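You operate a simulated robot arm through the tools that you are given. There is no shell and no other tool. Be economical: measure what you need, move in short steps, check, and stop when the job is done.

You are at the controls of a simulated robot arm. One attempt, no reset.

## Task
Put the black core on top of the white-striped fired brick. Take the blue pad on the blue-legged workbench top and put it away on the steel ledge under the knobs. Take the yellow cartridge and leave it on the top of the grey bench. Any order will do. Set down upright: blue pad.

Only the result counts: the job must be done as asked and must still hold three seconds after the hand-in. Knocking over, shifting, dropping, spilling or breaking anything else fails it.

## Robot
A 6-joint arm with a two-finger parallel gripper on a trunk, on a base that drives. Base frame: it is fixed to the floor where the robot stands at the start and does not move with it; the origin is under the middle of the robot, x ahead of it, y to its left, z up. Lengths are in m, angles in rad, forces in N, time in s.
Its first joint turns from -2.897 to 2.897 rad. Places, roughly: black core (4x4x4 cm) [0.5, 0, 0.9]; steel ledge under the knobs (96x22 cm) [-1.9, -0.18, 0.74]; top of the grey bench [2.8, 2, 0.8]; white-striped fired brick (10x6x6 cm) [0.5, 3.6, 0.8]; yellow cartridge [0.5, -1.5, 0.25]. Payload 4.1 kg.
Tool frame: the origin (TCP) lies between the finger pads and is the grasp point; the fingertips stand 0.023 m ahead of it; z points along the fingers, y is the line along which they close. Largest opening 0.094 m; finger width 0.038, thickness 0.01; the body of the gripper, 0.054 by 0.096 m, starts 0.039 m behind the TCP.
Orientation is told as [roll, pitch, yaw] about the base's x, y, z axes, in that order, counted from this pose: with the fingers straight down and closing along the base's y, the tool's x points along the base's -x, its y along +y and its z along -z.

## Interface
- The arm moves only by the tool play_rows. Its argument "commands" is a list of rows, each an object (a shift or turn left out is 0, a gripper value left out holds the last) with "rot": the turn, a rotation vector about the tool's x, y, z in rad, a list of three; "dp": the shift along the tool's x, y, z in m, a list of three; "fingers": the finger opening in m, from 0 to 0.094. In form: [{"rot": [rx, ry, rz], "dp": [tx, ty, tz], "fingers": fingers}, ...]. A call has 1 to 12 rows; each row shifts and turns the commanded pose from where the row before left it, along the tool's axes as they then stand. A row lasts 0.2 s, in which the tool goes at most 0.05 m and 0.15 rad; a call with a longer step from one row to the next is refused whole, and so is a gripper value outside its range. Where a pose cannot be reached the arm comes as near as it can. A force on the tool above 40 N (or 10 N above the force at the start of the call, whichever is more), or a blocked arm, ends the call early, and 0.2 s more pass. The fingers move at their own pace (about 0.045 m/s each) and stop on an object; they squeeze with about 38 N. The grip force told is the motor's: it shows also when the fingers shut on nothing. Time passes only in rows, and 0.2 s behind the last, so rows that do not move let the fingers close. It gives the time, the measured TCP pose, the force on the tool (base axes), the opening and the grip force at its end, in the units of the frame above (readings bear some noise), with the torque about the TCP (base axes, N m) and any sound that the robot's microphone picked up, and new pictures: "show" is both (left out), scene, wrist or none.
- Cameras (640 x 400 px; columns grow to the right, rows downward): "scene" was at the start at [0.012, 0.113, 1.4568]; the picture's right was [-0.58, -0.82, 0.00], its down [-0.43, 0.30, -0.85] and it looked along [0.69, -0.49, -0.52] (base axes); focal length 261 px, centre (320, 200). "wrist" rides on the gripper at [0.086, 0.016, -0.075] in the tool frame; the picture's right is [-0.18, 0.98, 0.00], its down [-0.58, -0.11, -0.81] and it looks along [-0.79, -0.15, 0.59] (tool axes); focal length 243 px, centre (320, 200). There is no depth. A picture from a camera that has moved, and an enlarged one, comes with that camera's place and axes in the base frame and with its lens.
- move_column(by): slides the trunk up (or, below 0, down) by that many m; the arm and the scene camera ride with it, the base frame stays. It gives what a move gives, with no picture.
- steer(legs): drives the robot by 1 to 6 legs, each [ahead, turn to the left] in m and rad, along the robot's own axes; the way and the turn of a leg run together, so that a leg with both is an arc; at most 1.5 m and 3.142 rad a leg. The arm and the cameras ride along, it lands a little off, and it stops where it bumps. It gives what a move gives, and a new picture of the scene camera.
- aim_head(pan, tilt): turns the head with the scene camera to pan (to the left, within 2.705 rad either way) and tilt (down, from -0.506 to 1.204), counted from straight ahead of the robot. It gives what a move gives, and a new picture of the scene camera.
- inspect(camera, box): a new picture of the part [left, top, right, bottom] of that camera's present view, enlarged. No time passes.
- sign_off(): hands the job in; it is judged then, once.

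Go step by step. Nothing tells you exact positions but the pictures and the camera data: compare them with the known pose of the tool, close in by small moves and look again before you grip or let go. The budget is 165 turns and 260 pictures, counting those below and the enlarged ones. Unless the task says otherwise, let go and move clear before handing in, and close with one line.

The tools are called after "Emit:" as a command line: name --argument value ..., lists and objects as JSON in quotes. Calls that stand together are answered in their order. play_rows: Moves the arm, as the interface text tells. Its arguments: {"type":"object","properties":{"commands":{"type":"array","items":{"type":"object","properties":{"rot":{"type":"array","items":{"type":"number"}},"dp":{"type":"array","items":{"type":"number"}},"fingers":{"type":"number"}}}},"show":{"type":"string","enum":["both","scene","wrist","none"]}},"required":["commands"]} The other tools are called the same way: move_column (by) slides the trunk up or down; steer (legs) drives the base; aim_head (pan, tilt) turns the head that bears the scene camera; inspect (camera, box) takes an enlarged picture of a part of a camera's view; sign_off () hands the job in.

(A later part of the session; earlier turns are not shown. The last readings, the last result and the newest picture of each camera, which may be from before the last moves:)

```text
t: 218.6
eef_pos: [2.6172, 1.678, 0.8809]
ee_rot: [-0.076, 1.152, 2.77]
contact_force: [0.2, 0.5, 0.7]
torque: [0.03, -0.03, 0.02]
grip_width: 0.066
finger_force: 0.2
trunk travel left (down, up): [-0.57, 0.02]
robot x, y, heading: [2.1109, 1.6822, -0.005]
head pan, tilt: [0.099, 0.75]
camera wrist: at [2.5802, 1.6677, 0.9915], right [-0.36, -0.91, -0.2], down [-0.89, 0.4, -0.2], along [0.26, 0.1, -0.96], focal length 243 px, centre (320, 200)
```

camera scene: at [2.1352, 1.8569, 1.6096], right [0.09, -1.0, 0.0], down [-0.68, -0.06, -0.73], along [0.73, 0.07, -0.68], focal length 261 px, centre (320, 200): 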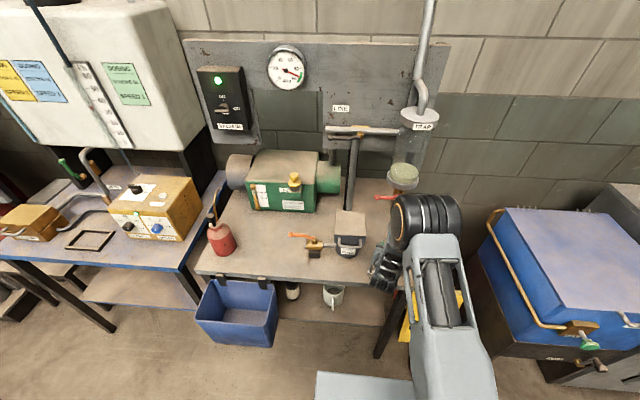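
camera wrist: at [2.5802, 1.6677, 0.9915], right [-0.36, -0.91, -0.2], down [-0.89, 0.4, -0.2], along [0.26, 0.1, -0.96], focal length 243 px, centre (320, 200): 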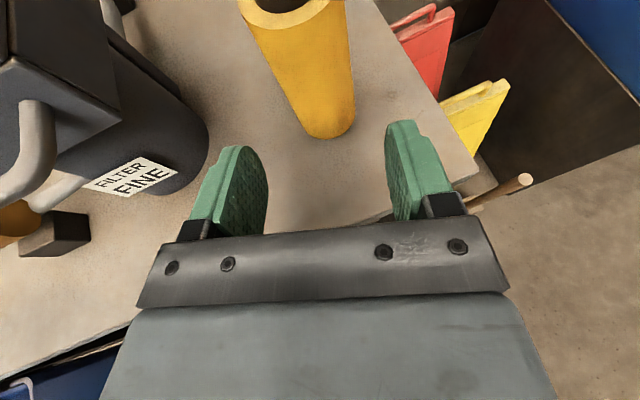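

The cartridge stands on the grey bench. I back out, verify, and restore the tool to pointing down.

Emit:
steer --legs '[[-0.42, 0]]'

Emit:
inspect --camera "scene" --box '[240, 130, 480, 280]'

Emit:
play_rows --commands '[{"rot": [0, -0.14, 0]}, {"rot": [0, -0.14, 0]}, {"rot": [0, -0.14, 0]}, {"rot": [0, -0.14, 0]}, {"rot": [0, -0.14, 0]}, {"rot": [0, -0.14, 0]}, {"rot": [0, -0.14, 0]}, {"rot": [0, -0.14, 0]}]' --show "none"

```text
t: 221.2
eef_pos: [2.1952, 1.6811, 0.8809]
ee_rot: [-0.074, 1.153, 2.774]
contact_force: [-0.5, -1.0, 0.1]
torque: [0.0, 0.03, 0.0]
grip_width: 0.0659
finger_force: 0.0
trunk travel left (down, up): [-0.57, 0.02]
robot x, y, heading: [1.6924, 1.6839, -0.005]
head pan, tilt: [0.099, 0.75]
camera scene: at [1.7116, 1.8592, 1.6096], right [0.1, -1.0, 0.0], down [-0.68, -0.07, -0.73], along [0.73, 0.07, -0.68], focal length 261 px, centre (320, 200)
```

scene: 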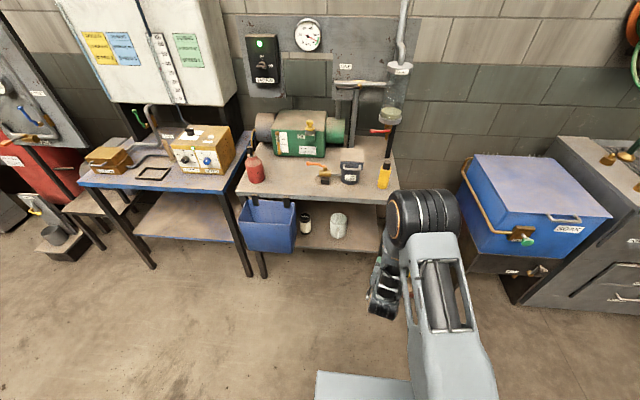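

```text
2.67 times, centred on (360, 205) of scene
camera zoom: at [1.7116, 1.8592, 1.6096], right [0.1, -1.0, 0.0], down [-0.68, -0.07, -0.73], along [0.73, 0.07, -0.68], focal length 696 px, centre (213, 187)
```

zoom: 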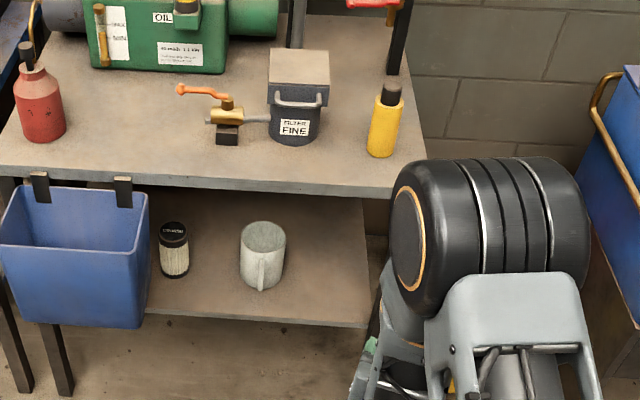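

```text
t: 223.0
eef_pos: [2.1942, 1.6688, 0.8803]
ee_rot: [0.04, 0.307, 2.827]
contact_force: [-0.2, -0.5, 0.0]
torque: [-0.01, 0.01, 0.01]
grip_width: 0.066
finger_force: 0.0
out of reach, approached as far as the arm can: row 6, 7, 8
trunk travel left (down, up): [-0.57, 0.02]
robot x, y, heading: [1.6938, 1.6856, -0.008]
head pan, tilt: [0.099, 0.75]
```

Cartridge stands fine. Reset the tool: yaw back and raise.

Emit:
play_rows --commands '[{"dp": [-0.02, 0, -0.03], "rot": [0, 0, 0.14]}, {"dp": [0, 0, -0.03], "rot": [0, 0, 0.14]}, {"dp": [0, 0, -0.03], "rot": [0, 0, 0.14]}, {"dp": [0, 0, -0.03], "rot": [0, 0, 0.14]}, {"dp": [0, 0, -0.03], "rot": [0, 0, 0.14]}, {"dp": [0, 0, -0.03], "rot": [0, 0, 0.14]}, {"dp": [0, 0, -0.03], "rot": [0, 0, 0.14]}, {"dp": [0, 0, -0.03], "rot": [0, 0, 0.14]}, {"rot": [0, 0, 0.14]}]' --show "none"

```text
t: 225.0
eef_pos: [2.1091, 1.7048, 1.1036]
ee_rot: [-0.28, 0.13, 1.54]
contact_force: [-1.1, -0.1, 0.1]
torque: [0.01, 0.02, -0.02]
grip_width: 0.066
finger_force: 0.1
trunk travel left (down, up): [-0.57, 0.02]
robot x, y, heading: [1.6881, 1.6856, -0.001]
head pan, tilt: [0.099, 0.75]
```

Emit:
play_rows --commands '[{"rot": [-0.13, -0.06, 0]}, {"rot": [-0.13, -0.06, 0]}, {}]' --show "none"

Emit:
move_column --by -0.15

```text
t: 225.8
eef_pos: [2.1108, 1.7039, 1.1037]
ee_rot: [-0.02, 0.011, 1.56]
contact_force: [1.2, -0.3, -0.2]
torque: [0.01, -0.01, 0.02]
grip_width: 0.0662
finger_force: 0.1
trunk travel left (down, up): [-0.57, 0.02]
robot x, y, heading: [1.6908, 1.6869, -0.003]
head pan, tilt: [0.099, 0.75]
```

```text
t: 227.5
eef_pos: [2.1111, 1.704, 0.9527]
ee_rot: [-0.018, 0.013, 1.56]
contact_force: [0.2, 0.4, 0.5]
torque: [0.0, 0.01, 0.02]
grip_width: 0.0661
finger_force: 0.0
trunk travel left (down, up): [-0.42, 0.17]
robot x, y, heading: [1.6913, 1.6843, -0.004]
head pan, tilt: [0.099, 0.75]
```

Emit:
play_rows --commands '[{"dp": [0, 0.01, -0.05]}, {"dp": [0, 0.02, -0.05]}, {"dp": [0, 0.02, -0.05]}, {"dp": [0, 0.02, -0.05]}]' --show "none"

Emit:
steer --legs '[[0, -1.567], [1.4, 0], [1.0, 0]]'

Emit:
aim_head --pan -0.7 --tilt 0.6

```text
refused: row 1 steps farther than a row can; nothing moved
```

```text
t: 243.2
eef_pos: [1.7659, -1.1535, 0.9528]
ee_rot: [-0.018, 0.011, 0.001]
contact_force: [-0.2, -0.1, 0.3]
torque: [-0.01, 0.06, 0.01]
grip_width: 0.066
finger_force: 0.1
trunk travel left (down, up): [-0.42, 0.17]
robot x, y, heading: [1.738, -0.7327, -1.564]
head pan, tilt: [0.099, 0.75]
camera scene: at [1.9151, -0.7546, 1.4596], right [-0.99, -0.11, 0.0], down [-0.08, 0.68, -0.73], along [0.08, -0.73, -0.68], focal length 261 px, centre (320, 200)
```

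scene: 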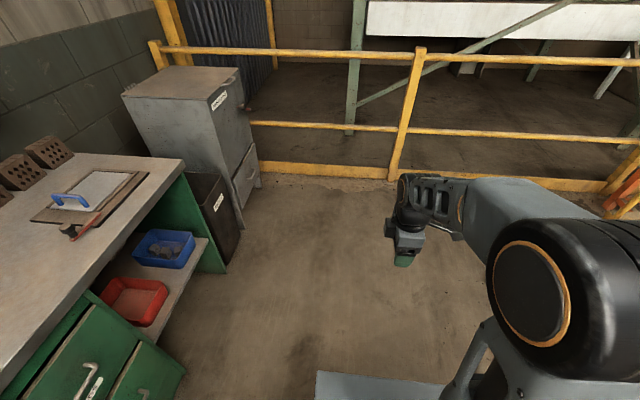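

```text
t: 244.3
eef_pos: [1.7658, -1.1517, 0.9524]
ee_rot: [-0.02, 0.012, 0.004]
contact_force: [-0.2, 0.1, 0.4]
torque: [0.02, 0.04, 0.02]
grip_width: 0.0657
finger_force: 0.0
trunk travel left (down, up): [-0.42, 0.17]
robot x, y, heading: [1.7417, -0.7338, -1.563]
head pan, tilt: [-0.7, 0.6]
camera scene: at [1.8499, -0.7405, 1.4725], right [-0.77, 0.64, 0.0], down [0.36, 0.44, -0.83], along [-0.52, -0.64, -0.57], focal length 261 px, centre (320, 200)
```

scene: 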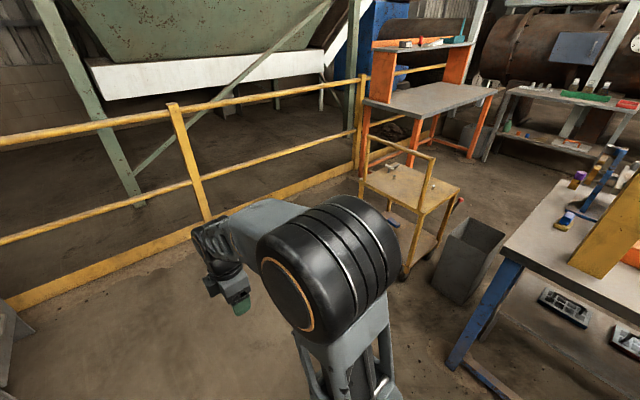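

Now I raise the arm, move to y≈-1.09 and turn to face -x behind the bench's right end.

Emit:
play_rows --commands '[{"dp": [0.01, 0, -0.045]}, {"dp": [0.02, 0, -0.045]}, {"dp": [0.02, 0, -0.045]}, {"dp": [0.02, 0, -0.045]}]' --show "none"

Emit:
steer --legs '[[0.355, 0], [0, -1.575], [0.45, 0]]'

Emit:
aim_head --pan -0.6 --tilt 0.8

```text
t: 245.3
eef_pos: [1.6956, -1.1501, 1.1359]
ee_rot: [-0.019, 0.011, 0.005]
contact_force: [-0.4, 0.1, -0.7]
torque: [-0.02, 0.0, 0.02]
grip_width: 0.066
finger_force: 0.0
trunk travel left (down, up): [-0.42, 0.17]
robot x, y, heading: [1.7407, -0.7295, -1.561]
head pan, tilt: [-0.7, 0.6]
```

```text
t: 253.8
eef_pos: [0.8785, -1.039, 1.1339]
ee_rot: [-0.018, 0.012, -1.579]
contact_force: [0.1, 0.1, -0.1]
torque: [-0.01, -0.01, -0.02]
grip_width: 0.066
finger_force: 0.1
trunk travel left (down, up): [-0.42, 0.17]
robot x, y, heading: [1.2991, -1.0894, 3.144]
head pan, tilt: [-0.7, 0.6]
camera scene: at [1.2873, -1.1995, 1.4725], right [0.65, 0.76, 0.0], down [0.43, -0.36, -0.83], along [-0.63, 0.53, -0.56], focal length 261 px, centre (320, 200)
```

scene: 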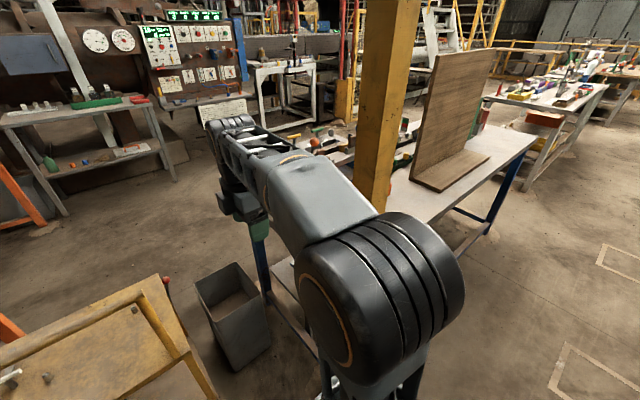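

```text
t: 254.5
eef_pos: [0.8795, -1.0401, 1.1349]
ee_rot: [-0.019, 0.013, -1.58]
contact_force: [-0.2, -0.1, -0.2]
torque: [-0.03, 0.02, 0.01]
grip_width: 0.0659
finger_force: 0.1
trunk travel left (down, up): [-0.42, 0.17]
robot x, y, heading: [1.2957, -1.0851, 3.142]
head pan, tilt: [-0.6, 0.799]
camera scene: at [1.2884, -1.2108, 1.4557], right [0.57, 0.82, 0.0], down [0.59, -0.41, -0.7], along [-0.57, 0.4, -0.72], focal length 261 px, centre (320, 200)
```

scene: 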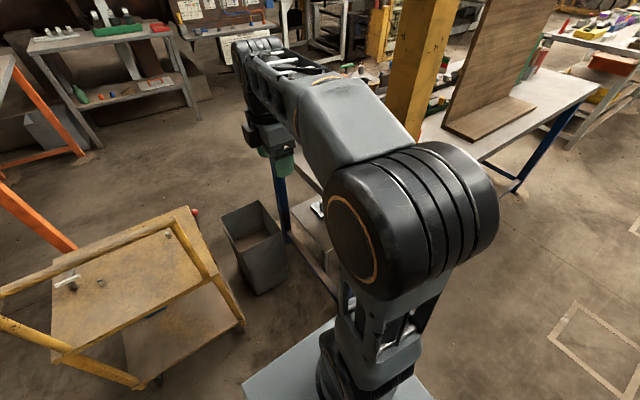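

I drive the last bit and turn the gripper so its camera faces away from the vise.

Emit:
steer --legs '[[0.25, 0]]'

Emit:
play_rows --commands '[{"rot": [0, 0, 0.14]}, {"rot": [0, 0, 0.14]}, {"rot": [0, 0, 0.14]}, {"rot": [0, 0, 0.14]}, {"rot": [0, 0, 0.14]}, {"rot": [0, 0, 0.14]}, {"rot": [0, 0, 0.14]}, {"rot": [0, 0, 0.14]}, {"rot": [0, 0, 0.14]}]' --show "none"

Emit:
play_rows --commands '[{"rot": [0, 0, 0.14]}, {"rot": [0, 0, 0.14]}, {"rot": [0, 0, 0.14]}, {"rot": [0, 0, 0.14]}, {"rot": [0, 0, 0.14]}, {"rot": [0, 0, 0.14]}, {"rot": [0, 0, 0.14]}, {"rot": [0, 0, 0.12]}]' --show "both"

```text
t: 256.3
eef_pos: [0.6278, -1.0405, 1.1352]
ee_rot: [-0.018, 0.012, -1.577]
contact_force: [0.2, -0.5, 0.2]
torque: [0.02, 0.0, 0.01]
grip_width: 0.0656
finger_force: 0.1
trunk travel left (down, up): [-0.42, 0.17]
robot x, y, heading: [1.0439, -1.0881, -3.145]
head pan, tilt: [-0.6, 0.799]
camera scene: at [1.0381, -1.2108, 1.4556], right [0.56, 0.83, 0.0], down [0.59, -0.4, -0.7], along [-0.58, 0.39, -0.72], focal length 261 px, centre (320, 200)
```

scene: 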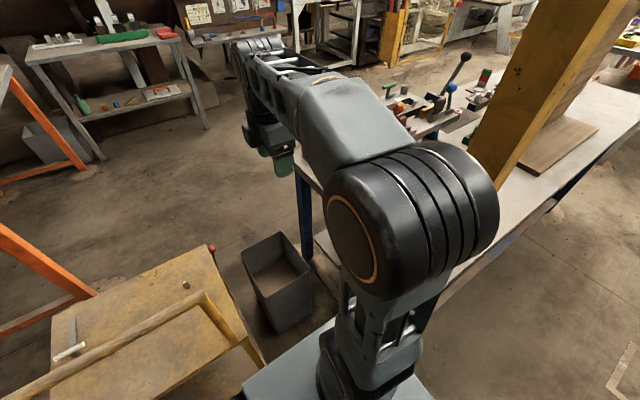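

```text
t: 258.3
eef_pos: [0.6279, -1.0401, 1.1351]
ee_rot: [-0.018, -0.017, -2.84]
contact_force: [0.0, -0.1, 0.1]
torque: [-0.02, 0.03, -0.01]
grip_width: 0.0656
finger_force: 0.1
trunk travel left (down, up): [-0.42, 0.17]
robot x, y, heading: [1.0441, -1.0849, -3.14]
head pan, tilt: [-0.6, 0.799]
```

```text
t: 260.1
eef_pos: [0.6285, -1.0401, 1.1332]
ee_rot: [0.005, -0.022, 2.344]
contact_force: [0.5, 0.3, -0.9]
torque: [0.01, 0.01, 0.0]
grip_width: 0.066
finger_force: 0.1
trunk travel left (down, up): [-0.42, 0.17]
robot x, y, heading: [1.0432, -1.0891, -3.141]
head pan, tilt: [-0.6, 0.799]
camera scene: at [1.0382, -1.2108, 1.4556], right [0.56, 0.83, 0.0], down [0.59, -0.4, -0.7], along [-0.58, 0.39, -0.72], focal length 261 px, centre (320, 200)
camera wrist: at [0.6789, -1.115, 1.2081], right [-0.83, -0.55, 0.01], down [-0.31, 0.48, 0.82], along [-0.46, 0.68, -0.57], focal length 243 px, centre (320, 200)
```

scene: 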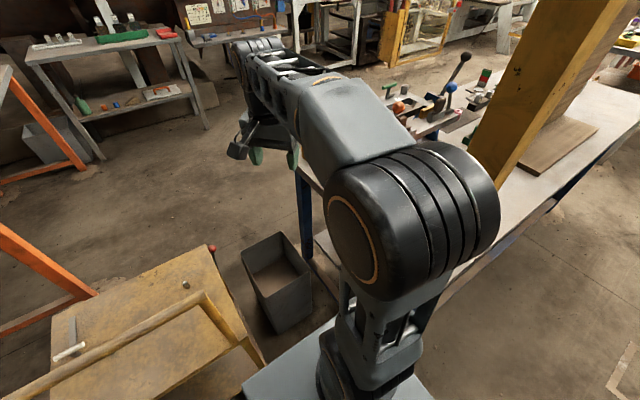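
wrist: 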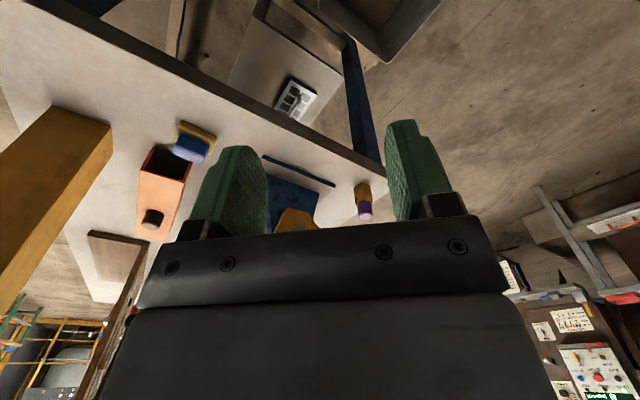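

Emit:
inspect --camera "wrist" --box '[110, 90, 270, 190]'

```text
4.00 times, centred on (190, 140) of wrist
camera zoom: at [0.6789, -1.115, 1.2081], right [-0.83, -0.55, 0.01], down [-0.31, 0.48, 0.82], along [-0.46, 0.68, -0.57], focal length 970 px, centre (840, 440)
```

zoom: 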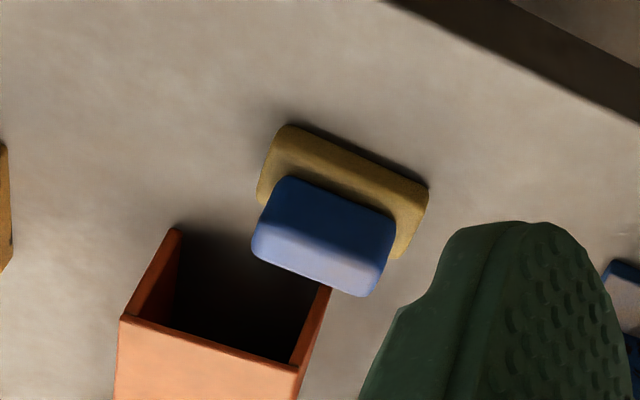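

The pad: base ≈(0.70,-0.738), blue block top ≈0.90, long side along x. I turn to close across its short side (y) and move above it in steps.

Emit:
play_rows --commands '[{"rot": [0, 0, -0.133]}, {"rot": [0, 0, -0.133]}, {"rot": [0, 0, -0.133]}, {"rot": [0, 0, -0.133]}, {"rot": [0, 0, -0.133]}, {"rot": [0, 0, -0.133]}, {"dp": [0.012, -0.04, 0]}, {"dp": [0.012, -0.04, 0]}, {"dp": [0.012, -0.04, 0]}]' --show "both"

```text
t: 262.1
eef_pos: [0.6656, -0.9195, 1.1373]
ee_rot: [-0.011, -0.019, -3.14]
contact_force: [0.0, 0.2, 0.2]
torque: [0.0, -0.01, -0.02]
grip_width: 0.0662
finger_force: 0.1
trunk travel left (down, up): [-0.42, 0.17]
robot x, y, heading: [1.0442, -1.0928, -3.144]
head pan, tilt: [-0.6, 0.799]
camera scene: at [1.0382, -1.2107, 1.4557], right [0.56, 0.83, 0.0], down [0.59, -0.4, -0.7], along [-0.58, 0.39, -0.72], focal length 261 px, centre (320, 200)
camera wrist: at [0.7528, -0.9366, 1.2115], right [-0.18, -0.98, -0.01], down [-0.57, 0.1, 0.82], along [-0.8, 0.15, -0.57], focal length 243 px, centre (320, 200)
```

scene: 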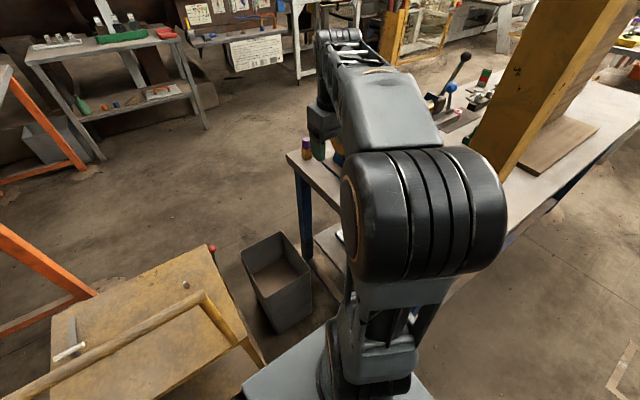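
wrist: 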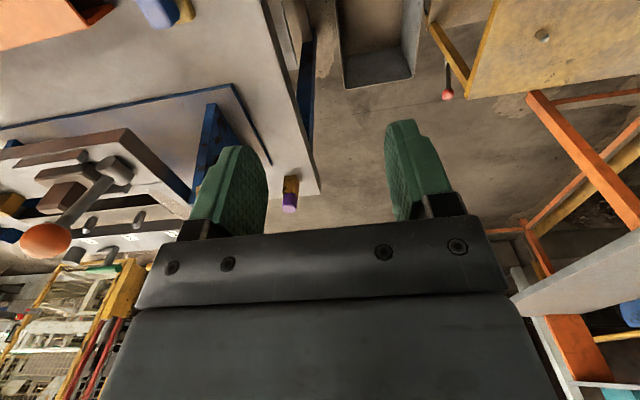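

Emit:
play_rows --commands '[{"dp": [0.009, -0.04, 0]}, {"dp": [0.009, -0.04, 0]}, {"dp": [0.009, -0.035, 0]}]' --show "both"

```text
t: 262.9
eef_pos: [0.6901, -0.8047, 1.1378]
ee_rot: [-0.012, -0.018, -3.139]
contact_force: [-0.1, 0.2, 0.8]
torque: [-0.01, -0.02, 0.02]
grip_width: 0.0661
finger_force: 0.0
trunk travel left (down, up): [-0.42, 0.17]
robot x, y, heading: [1.0441, -1.0906, -3.139]
head pan, tilt: [-0.6, 0.799]
camera scene: at [1.0381, -1.2105, 1.4557], right [0.56, 0.83, 0.0], down [0.59, -0.4, -0.7], along [-0.58, 0.39, -0.72], focal length 261 px, centre (320, 200)
camera wrist: at [0.7786, -0.822, 1.2115], right [-0.18, -0.98, -0.01], down [-0.57, 0.1, 0.82], along [-0.8, 0.15, -0.57], focal length 243 px, centre (320, 200)
```

scene: 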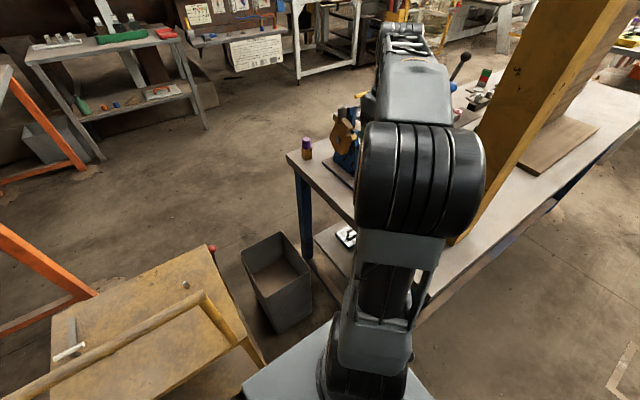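
wrist: 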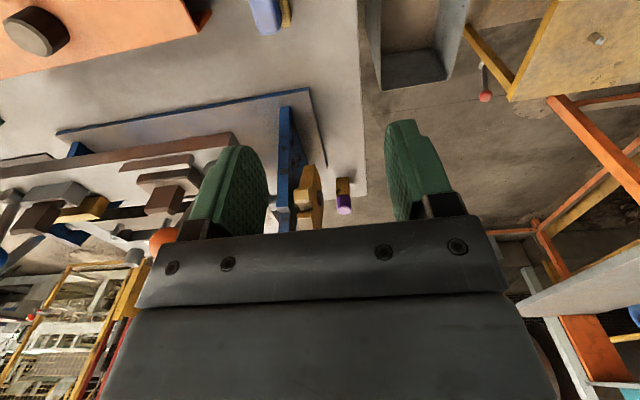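

Emit:
play_rows --commands '[{"dp": [0.005, -0.033, 0]}, {"dp": [0.003, -0.033, 0]}, {"dp": [0, 0, 0.04]}, {"dp": [0, 0, 0.04]}, {"dp": [0, 0, 0.04]}]' --show "both"

Emit:
inspect --camera "wrist" --box '[200, 0, 440, 150]'

```text
t: 264.1
eef_pos: [0.6955, -0.7355, 1.0193]
ee_rot: [-0.011, -0.022, -3.138]
contact_force: [-0.1, 0.7, 0.2]
torque: [0.0, 0.02, -0.01]
grip_width: 0.066
finger_force: 0.0
trunk travel left (down, up): [-0.42, 0.17]
robot x, y, heading: [1.0477, -1.0889, -3.144]
head pan, tilt: [-0.6, 0.799]
camera scene: at [1.0381, -1.2106, 1.4557], right [0.56, 0.83, 0.0], down [0.59, -0.4, -0.7], along [-0.58, 0.39, -0.72], focal length 261 px, centre (320, 200)
camera wrist: at [0.784, -0.7541, 1.0927], right [-0.18, -0.98, -0.01], down [-0.57, 0.1, 0.82], along [-0.8, 0.15, -0.57], focal length 243 px, centre (320, 200)
```

scene: 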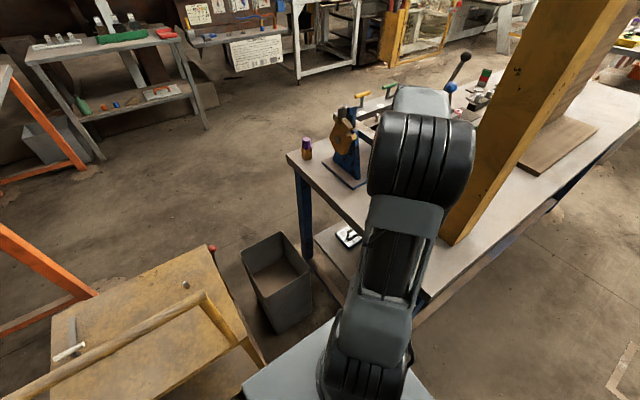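
wrist: 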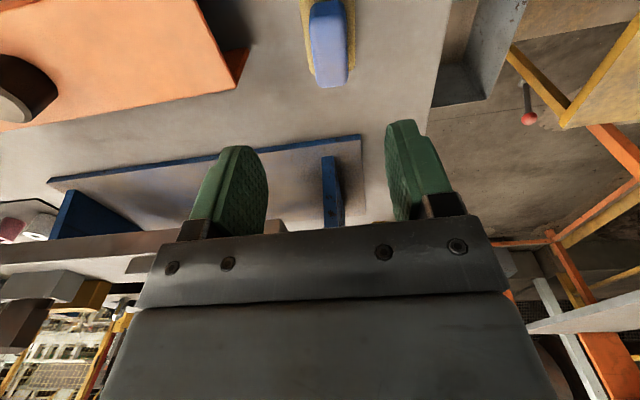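

```text
2.67 times, centred on (320, 75) of wrist
camera zoom: at [0.784, -0.7541, 1.0927], right [-0.18, -0.98, -0.01], down [-0.57, 0.1, 0.82], along [-0.8, 0.15, -0.57], focal length 647 px, centre (320, 533)
```

zoom: 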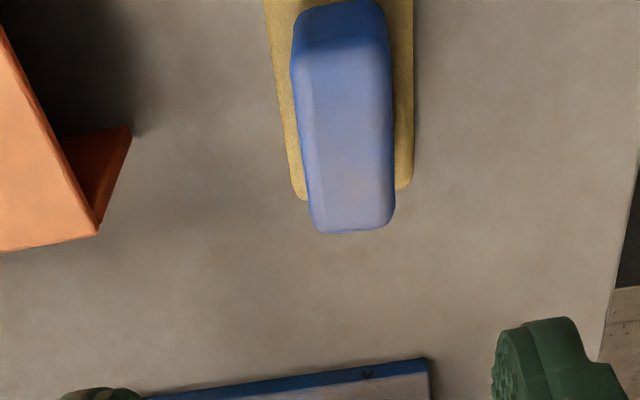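

Centre refined to (0.700,-0.7455), top 0.90. Descend to z≈0.89.

Emit:
play_rows --commands '[{"dp": [0.0045, 0.01, 0], "fingers": 0.06}, {"dp": [0, 0, 0.04]}, {"dp": [0, 0, 0.04]}, {"dp": [0, 0, 0.025]}, {}]' --show "wrist"

Emit:
inspect --camera "wrist" --box '[160, 50, 480, 250]'

```text
t: 265.3
eef_pos: [0.6999, -0.7462, 0.9136]
ee_rot: [-0.011, -0.018, -3.138]
contact_force: [0.3, -0.5, 0.7]
torque: [-0.01, 0.03, 0.0]
grip_width: 0.0598
finger_force: 0.1
trunk travel left (down, up): [-0.42, 0.17]
robot x, y, heading: [1.0439, -1.0851, -3.146]
head pan, tilt: [-0.6, 0.799]
camera wrist: at [0.7868, -0.7647, 0.9865], right [-0.18, -0.98, -0.01], down [-0.57, 0.1, 0.82], along [-0.8, 0.15, -0.57], focal length 243 px, centre (320, 200)
```

wrist: 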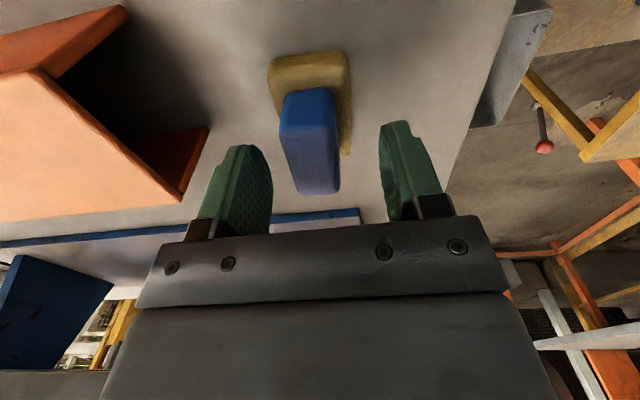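

```text
2.00 times, centred on (320, 150) of wrist
camera zoom: at [0.7868, -0.7647, 0.9865], right [-0.18, -0.98, -0.01], down [-0.57, 0.1, 0.82], along [-0.8, 0.15, -0.57], focal length 485 px, centre (320, 300)
```

zoom: 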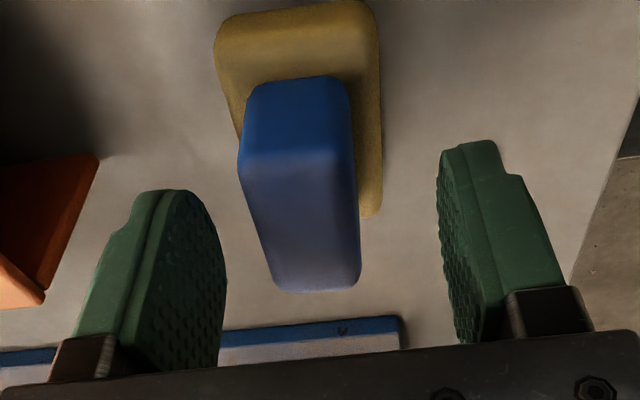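

Base top seems ≈0.873, so I go to TCP z≈0.899 and grip.

Emit:
play_rows --commands '[{"dp": [0, 0, 0.014]}, {}, {"fingers": 0.0}, {}, {}, {}, {}]' --show "wrist"

Emit:
inspect --camera "wrist" --box '[160, 50, 480, 250]'

```text
t: 266.9
eef_pos: [0.6988, -0.7466, 0.8987]
ee_rot: [-0.013, -0.018, -3.138]
contact_force: [0.4, -0.3, 0.8]
torque: [-0.03, -0.02, -0.01]
grip_width: 0.0252
finger_force: 38.2
trunk travel left (down, up): [-0.42, 0.17]
robot x, y, heading: [1.0481, -1.0883, -3.141]
head pan, tilt: [-0.6, 0.799]
camera wrist: at [0.7871, -0.7648, 0.9722], right [-0.18, -0.98, -0.01], down [-0.57, 0.1, 0.82], along [-0.8, 0.15, -0.57], focal length 243 px, centre (320, 200)
```

wrist: 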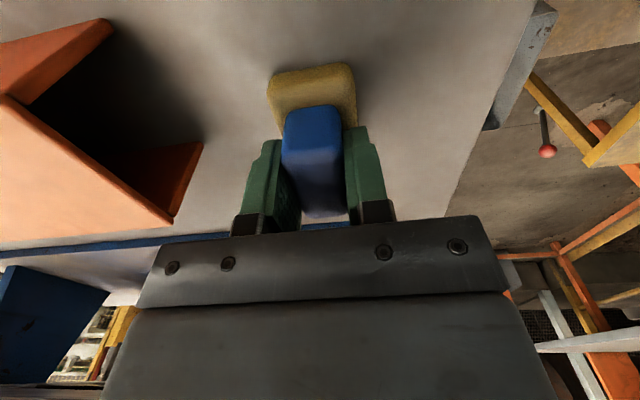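

```text
2.00 times, centred on (320, 150) of wrist
camera zoom: at [0.7871, -0.7648, 0.9722], right [-0.18, -0.98, -0.01], down [-0.57, 0.1, 0.82], along [-0.8, 0.15, -0.57], focal length 485 px, centre (320, 300)
```

zoom: 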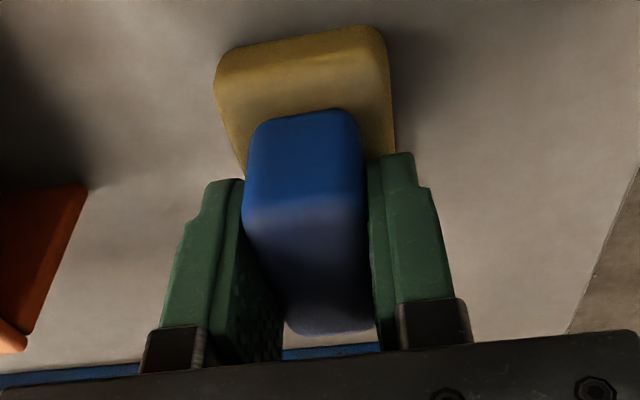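

Gripped (0.025). Lift slowly.

Emit:
play_rows --commands '[{"dp": [0, 0, -0.005]}, {"dp": [0, 0, -0.005]}, {"dp": [0, 0, -0.005]}, {"dp": [0, 0, -0.01]}, {"dp": [0, 0, -0.015]}, {"dp": [0, 0, -0.02]}, {"dp": [0, 0, -0.025]}, {"dp": [0, 0, -0.025]}, {"dp": [0, 0, -0.025]}, {"dp": [0, 0, -0.025]}, {"dp": [0, 0, -0.02]}, {"dp": [0, 0, -0.01]}]' --show "wrist"

```text
t: 269.5
eef_pos: [0.7014, -0.7488, 1.0875]
ee_rot: [-0.012, -0.018, -3.138]
contact_force: [-0.6, -0.8, -0.3]
torque: [-0.03, -0.03, 0.02]
grip_width: 0.0252
finger_force: 38.0
trunk travel left (down, up): [-0.42, 0.17]
robot x, y, heading: [1.05, -1.0876, -3.144]
head pan, tilt: [-0.6, 0.799]
camera wrist: at [0.7897, -0.766, 1.1622], right [-0.18, -0.98, -0.01], down [-0.57, 0.1, 0.82], along [-0.8, 0.15, -0.57], focal length 243 px, centre (320, 200)
```

wrist: 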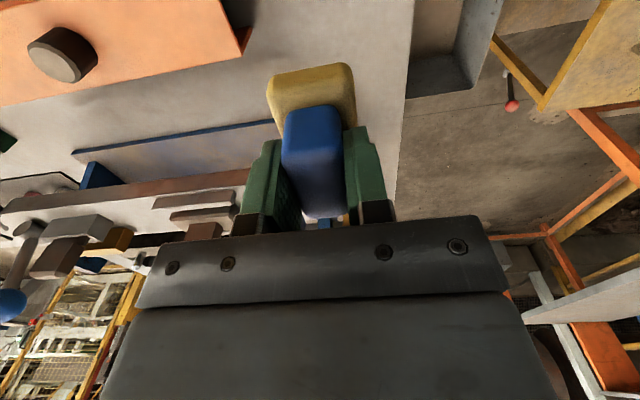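

Held. Swing the arm back away from the bench and pillar, smoothly.

Emit:
play_rows --commands '[{"dp": [-0.002, 0.015, -0.01]}, {"dp": [-0.003, 0.025, -0.01]}, {"dp": [-0.003, 0.03, -0.01]}, {"dp": [-0.003, 0.03, -0.01]}, {"dp": [-0.003, 0.03, -0.01]}, {"dp": [-0.003, 0.03, 0]}, {"dp": [-0.003, 0.03, 0]}, {"dp": [-0.003, 0.03, 0]}, {"dp": [-0.003, 0.03, 0]}, {"dp": [-0.003, 0.025, 0]}, {"dp": [0, 0.015, 0]}]' --show "scene"

```text
t: 271.9
eef_pos: [0.6748, -1.0398, 1.1346]
ee_rot: [-0.013, -0.022, -3.139]
contact_force: [-0.8, -0.8, -1.1]
torque: [-0.01, 0.0, 0.02]
grip_width: 0.0253
finger_force: 38.3
trunk travel left (down, up): [-0.42, 0.17]
robot x, y, heading: [1.0485, -1.0897, -3.137]
head pan, tilt: [-0.6, 0.799]
camera scene: at [1.0381, -1.2109, 1.4556], right [0.56, 0.83, 0.0], down [0.59, -0.4, -0.7], along [-0.58, 0.39, -0.72], focal length 261 px, centre (320, 200)
```

scene: 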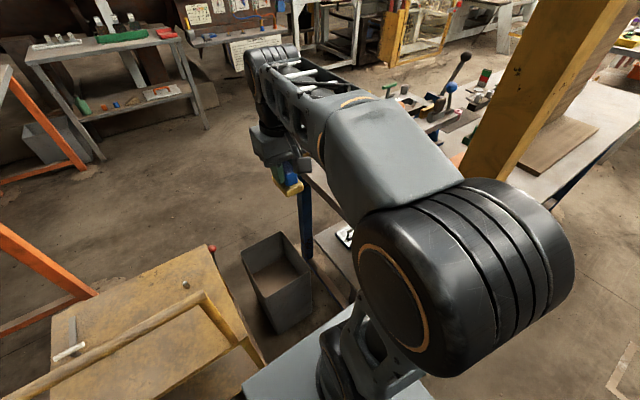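

Emit:
steer --legs '[[-0.65, 0], [0, -1.575], [1.25, 0], [1.16, 0], [0, 1.575]]'

Emit:
aim_head --pan 0.0 --tilt 0.6

```text
t: 294.7
eef_pos: [1.376, 1.4014, 1.1341]
ee_rot: [-0.013, -0.019, 3.11]
contact_force: [1.0, -0.1, -0.9]
torque: [0.0, -0.01, 0.02]
grip_width: 0.0249
finger_force: 37.9
trunk travel left (down, up): [-0.42, 0.17]
robot x, y, heading: [1.745, 1.3384, 3.103]
head pan, tilt: [-0.6, 0.799]
camera scene: at [1.7332, 1.2165, 1.4556], right [0.59, 0.8, 0.0], down [0.58, -0.43, -0.7], along [-0.56, 0.41, -0.72], focal length 261 px, centre (320, 200)
```

scene: 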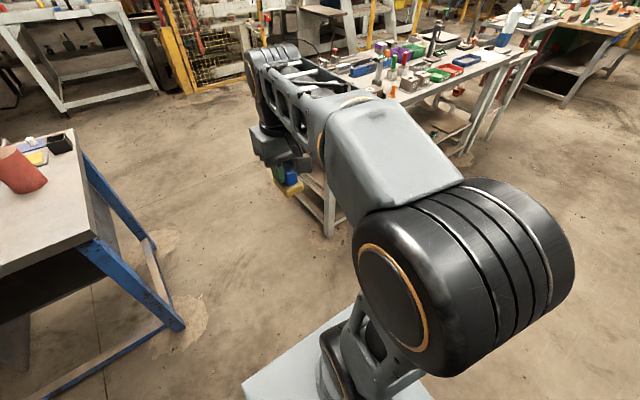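

```text
t: 295.7
eef_pos: [1.3762, 1.4006, 1.1341]
ee_rot: [-0.011, -0.02, 3.11]
contact_force: [-0.4, -0.6, 0.2]
torque: [0.0, 0.03, -0.02]
grip_width: 0.0252
finger_force: 37.8
trunk travel left (down, up): [-0.42, 0.17]
robot x, y, heading: [1.7486, 1.3367, 3.102]
head pan, tilt: [0.0, 0.6]
camera scene: at [1.7097, 1.1719, 1.4725], right [0.04, 1.0, 0.0], down [0.56, -0.02, -0.82], along [-0.82, 0.03, -0.57], focal length 261 px, centre (320, 200)
```

scene: 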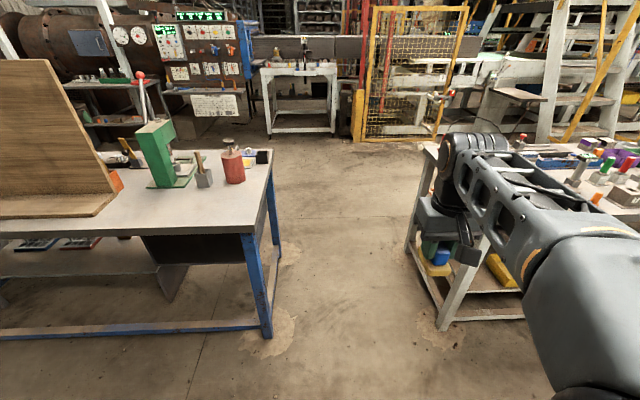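

Emit:
steer --legs '[[0, 0.045], [1.3, 0], [1.35, 0], [0, 1.565], [1.3, 0]]'

Emit:
aim_head --pan -1.3 --tilt 0.5

```text
t: 319.0
eef_pos: [-0.8366, -0.3989, 1.1344]
ee_rot: [-0.013, -0.019, -1.509]
contact_force: [0.1, 0.7, -1.2]
torque: [-0.01, -0.02, 0.0]
grip_width: 0.0249
finger_force: 38.1
trunk travel left (down, up): [-0.42, 0.17]
robot x, y, heading: [-0.8087, -0.0254, -1.516]
head pan, tilt: [0.0, 0.6]
camera scene: at [-0.644, -0.045, 1.4725], right [-1.0, -0.06, 0.0], down [-0.03, 0.56, -0.83], along [0.05, -0.82, -0.56], focal length 261 px, centre (320, 200)
```

scene: 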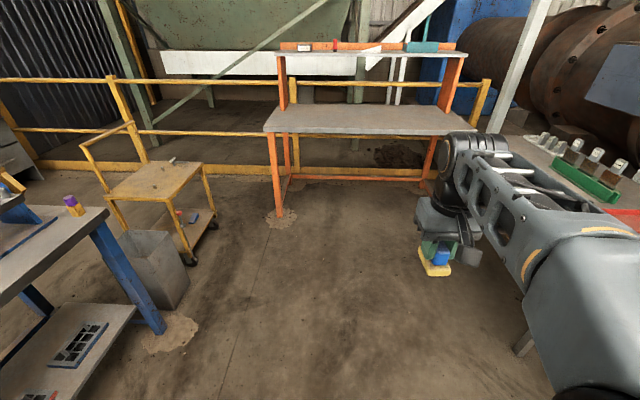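

```text
t: 320.4
eef_pos: [-0.8374, -0.3986, 1.1349]
ee_rot: [-0.011, -0.019, -1.508]
contact_force: [-0.3, 1.0, -0.9]
torque: [0.01, 0.0, -0.04]
grip_width: 0.025
finger_force: 37.4
trunk travel left (down, up): [-0.42, 0.17]
robot x, y, heading: [-0.8113, -0.0266, -1.513]
head pan, tilt: [-1.3, 0.499]
camera scene: at [-0.7353, 0.0136, 1.4816], right [-0.33, 0.95, 0.0], down [0.45, 0.16, -0.88], along [-0.83, -0.29, -0.48], focal length 261 px, centre (320, 200)
```

scene: 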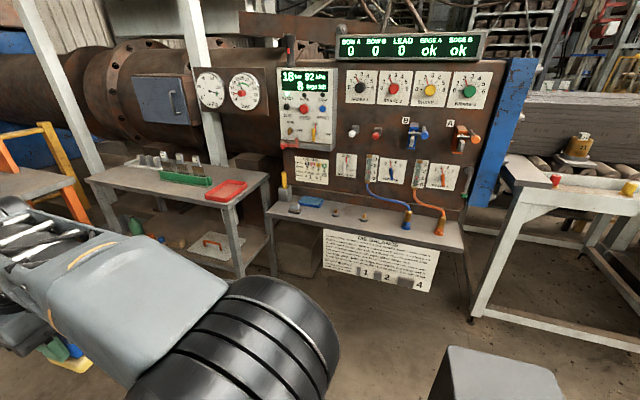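

Now the ledge is in view; zoom for free space.

Emit:
inspect --camera "scene" --box '[260, 150, 480, 288]'

```text
2.90 times, centred on (370, 219) of scene
camera zoom: at [-0.7353, 0.0136, 1.4816], right [-0.33, 0.95, 0.0], down [0.45, 0.16, -0.88], along [-0.83, -0.29, -0.48], focal length 757 px, centre (175, 145)
```

zoom: 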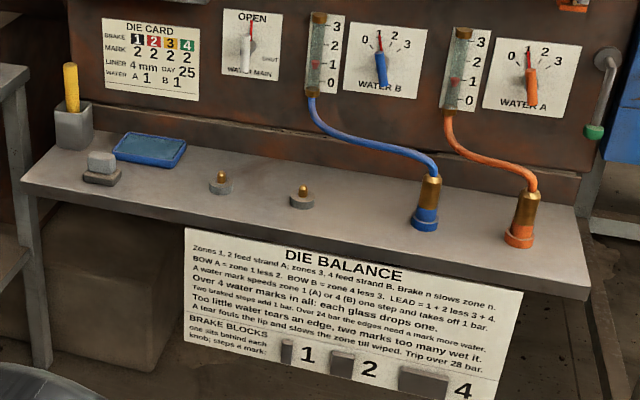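

The ledge has a free gap between the small buttons and the blue hose; I'll place at about (-1.82,-0.055). Drive to face it.

Emit:
steer --legs '[[0.08, 0], [0, -1.63], [0.42, 0]]'

Emit:
aim_head --pan 0.2 --tilt 0.6

```text
t: 327.6
eef_pos: [-1.5912, -0.0665, 1.1347]
ee_rot: [-0.012, -0.022, -3.127]
contact_force: [-0.2, 0.6, -0.7]
torque: [0.02, 0.01, 0.0]
grip_width: 0.0252
finger_force: 37.9
trunk travel left (down, up): [-0.42, 0.17]
robot x, y, heading: [-1.2182, -0.1099, -3.134]
head pan, tilt: [-1.3, 0.499]
camera scene: at [-1.1841, -0.1907, 1.4816], right [0.96, 0.28, 0.0], down [0.13, -0.46, -0.88], along [-0.24, 0.84, -0.48], focal length 261 px, centre (320, 200)
```

scene: 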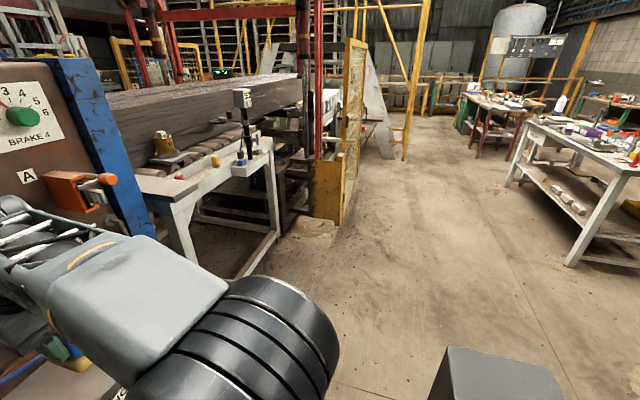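

```text
t: 329.2
eef_pos: [-1.5912, -0.0663, 1.1349]
ee_rot: [-0.012, -0.019, -3.128]
contact_force: [0.0, -0.8, -0.7]
torque: [0.02, 0.03, 0.01]
grip_width: 0.0253
finger_force: 38.2
trunk travel left (down, up): [-0.42, 0.17]
robot x, y, heading: [-1.2185, -0.1097, -3.133]
head pan, tilt: [0.201, 0.6]
camera scene: at [-1.2451, -0.2967, 1.4725], right [-0.21, 0.98, 0.0], down [0.55, 0.12, -0.83], along [-0.81, -0.17, -0.56], focal length 261 px, centre (320, 200)
```

scene: 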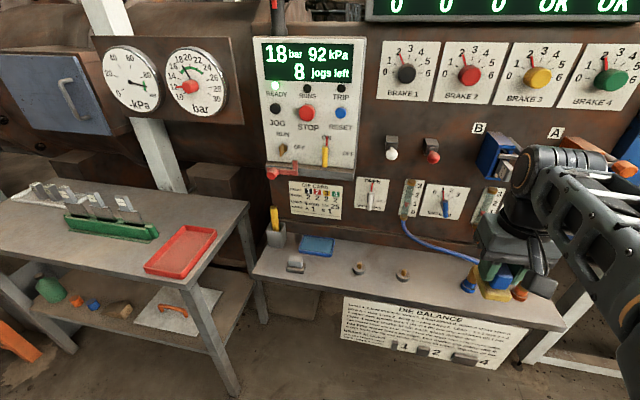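

Valves stick out at z≈1.2, so I lower first in front of the ledge, then look.

Emit:
play_rows --commands '[{"dp": [0, 0, 0.02]}, {"dp": [0, 0, 0.03]}, {"dp": [0, 0, 0.035]}, {"dp": [0, 0, 0.035]}, {"dp": [0, 0, 0.035]}, {"dp": [0, 0, 0.035]}, {"dp": [0, 0, 0.03]}, {"dp": [0, 0, 0.02]}, {"dp": [0, 0, 0.01]}]' --show "both"

Emit:
inspect --camera "scene" --box '[380, 170, 620, 320]'

```text
t: 331.2
eef_pos: [-1.5953, -0.0627, 0.885]
ee_rot: [-0.012, -0.021, -3.127]
contact_force: [0.1, 0.2, -1.1]
torque: [0.0, -0.04, -0.01]
grip_width: 0.0252
finger_force: 37.9
trunk travel left (down, up): [-0.42, 0.17]
robot x, y, heading: [-1.219, -0.1101, -3.131]
head pan, tilt: [0.201, 0.6]
camera scene: at [-1.2451, -0.2967, 1.4725], right [-0.21, 0.98, 0.0], down [0.55, 0.12, -0.83], along [-0.81, -0.17, -0.56], focal length 261 px, centre (320, 200)
camera wrist: at [-1.5074, -0.0804, 0.9586], right [-0.17, -0.99, -0.01], down [-0.57, 0.09, 0.82], along [-0.81, 0.14, -0.57], focal length 243 px, centre (320, 200)
```

scene: 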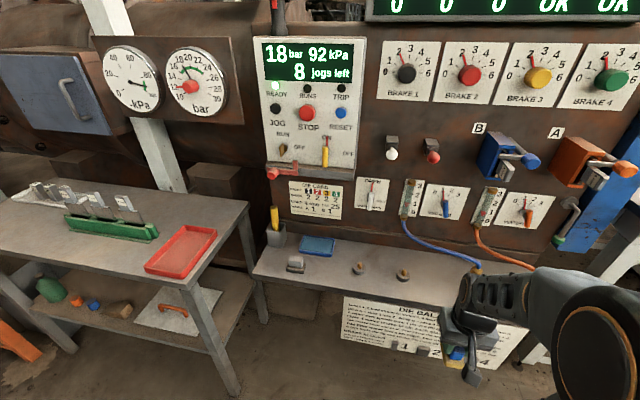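
wrist: 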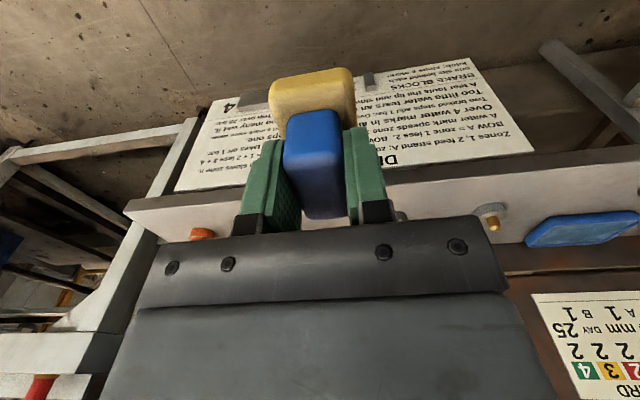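

```text
2.67 times, centred on (500, 245) of scene
camera zoom: at [-1.2451, -0.2967, 1.4725], right [-0.21, 0.98, 0.0], down [0.55, 0.12, -0.83], along [-0.81, -0.17, -0.56], focal length 696 px, centre (-160, 80)
```

zoom: 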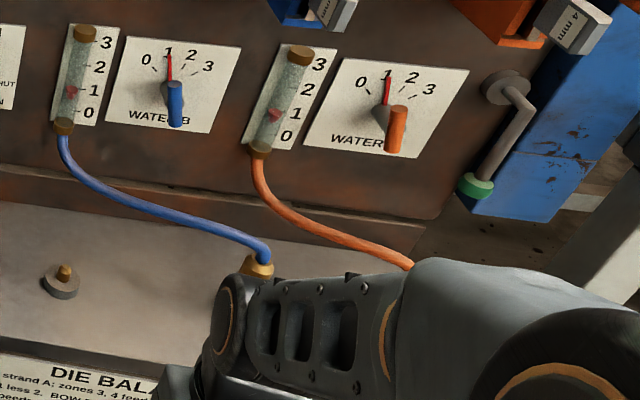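

Emit:
steer --legs '[[0.11, 0]]'

Emit:
play_rows --commands '[{"dp": [-0.015, -0.005, 0]}, {"dp": [-0.025, -0.005, 0]}, {"dp": [-0.025, -0.005, 0]}, {"dp": [-0.025, 0, 0]}, {"dp": [-0.015, 0, 0]}]' --show "both"

Emit:
inspect --camera "scene" --box '[380, 170, 620, 320]'

```text
t: 332.4
eef_pos: [-1.7047, -0.0656, 0.884]
ee_rot: [-0.011, -0.02, -3.126]
contact_force: [0.3, -0.2, -0.3]
torque: [0.0, 0.01, 0.01]
grip_width: 0.0252
finger_force: 37.7
trunk travel left (down, up): [-0.42, 0.17]
robot x, y, heading: [-1.3293, -0.114, -3.132]
head pan, tilt: [0.201, 0.6]
camera scene: at [-1.3551, -0.2981, 1.4725], right [-0.21, 0.98, 0.0], down [0.55, 0.12, -0.83], along [-0.81, -0.17, -0.56], focal length 261 px, centre (320, 200)
```

scene: 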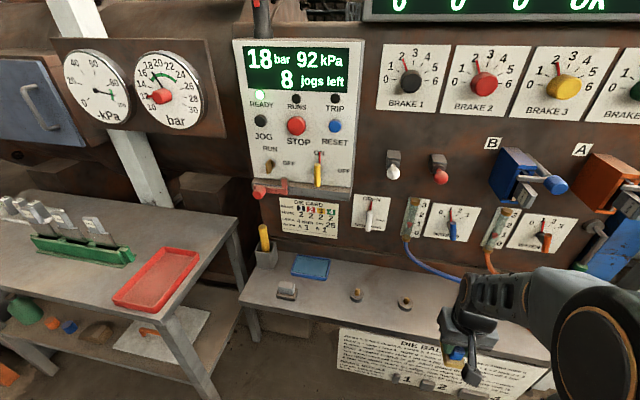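

```text
t: 333.6
eef_pos: [-1.8097, -0.0522, 0.885]
ee_rot: [-0.011, -0.02, -3.126]
contact_force: [1.0, -0.3, -0.9]
torque: [-0.02, 0.01, 0.0]
grip_width: 0.025
finger_force: 37.7
trunk travel left (down, up): [-0.42, 0.17]
robot x, y, heading: [-1.3286, -0.1138, -3.128]
head pan, tilt: [0.201, 0.6]
camera scene: at [-1.3552, -0.2981, 1.4725], right [-0.21, 0.98, 0.0], down [0.55, 0.12, -0.83], along [-0.81, -0.17, -0.57], focal length 261 px, centre (320, 200)
camera wrist: at [-1.7227, -0.0698, 0.9601], right [-0.17, -0.99, -0.01], down [-0.57, 0.09, 0.82], along [-0.81, 0.14, -0.57], focal length 243 px, centre (320, 200)
```

scene: 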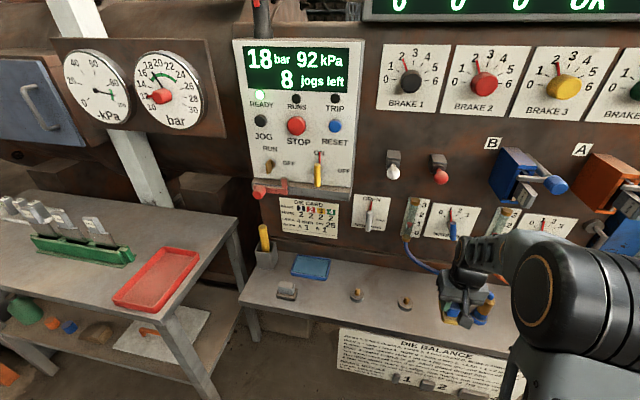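
wrist: 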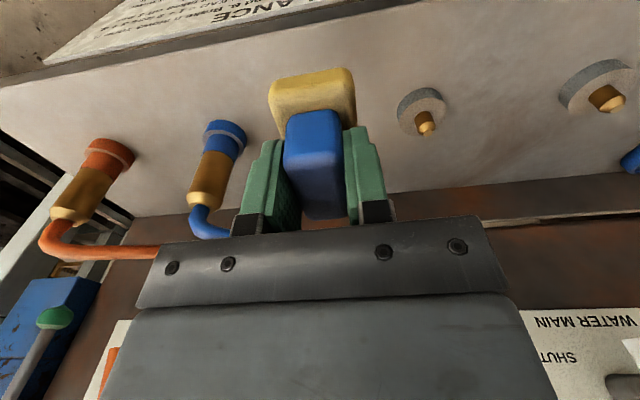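

```text
2.67 times, centred on (500, 245) of scene
camera zoom: at [-1.3552, -0.2981, 1.4725], right [-0.21, 0.98, 0.0], down [0.55, 0.12, -0.83], along [-0.81, -0.17, -0.57], focal length 696 px, centre (-160, 80)
```

zoom: 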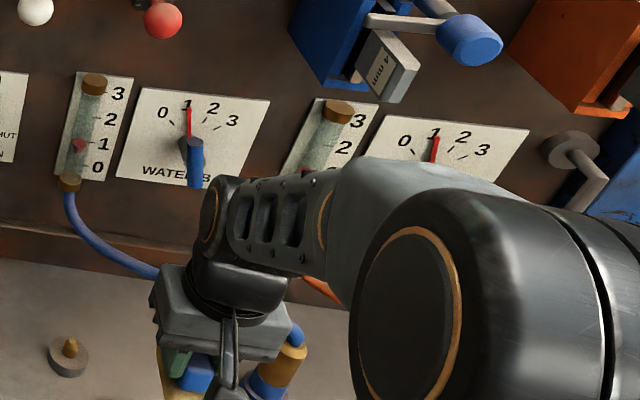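

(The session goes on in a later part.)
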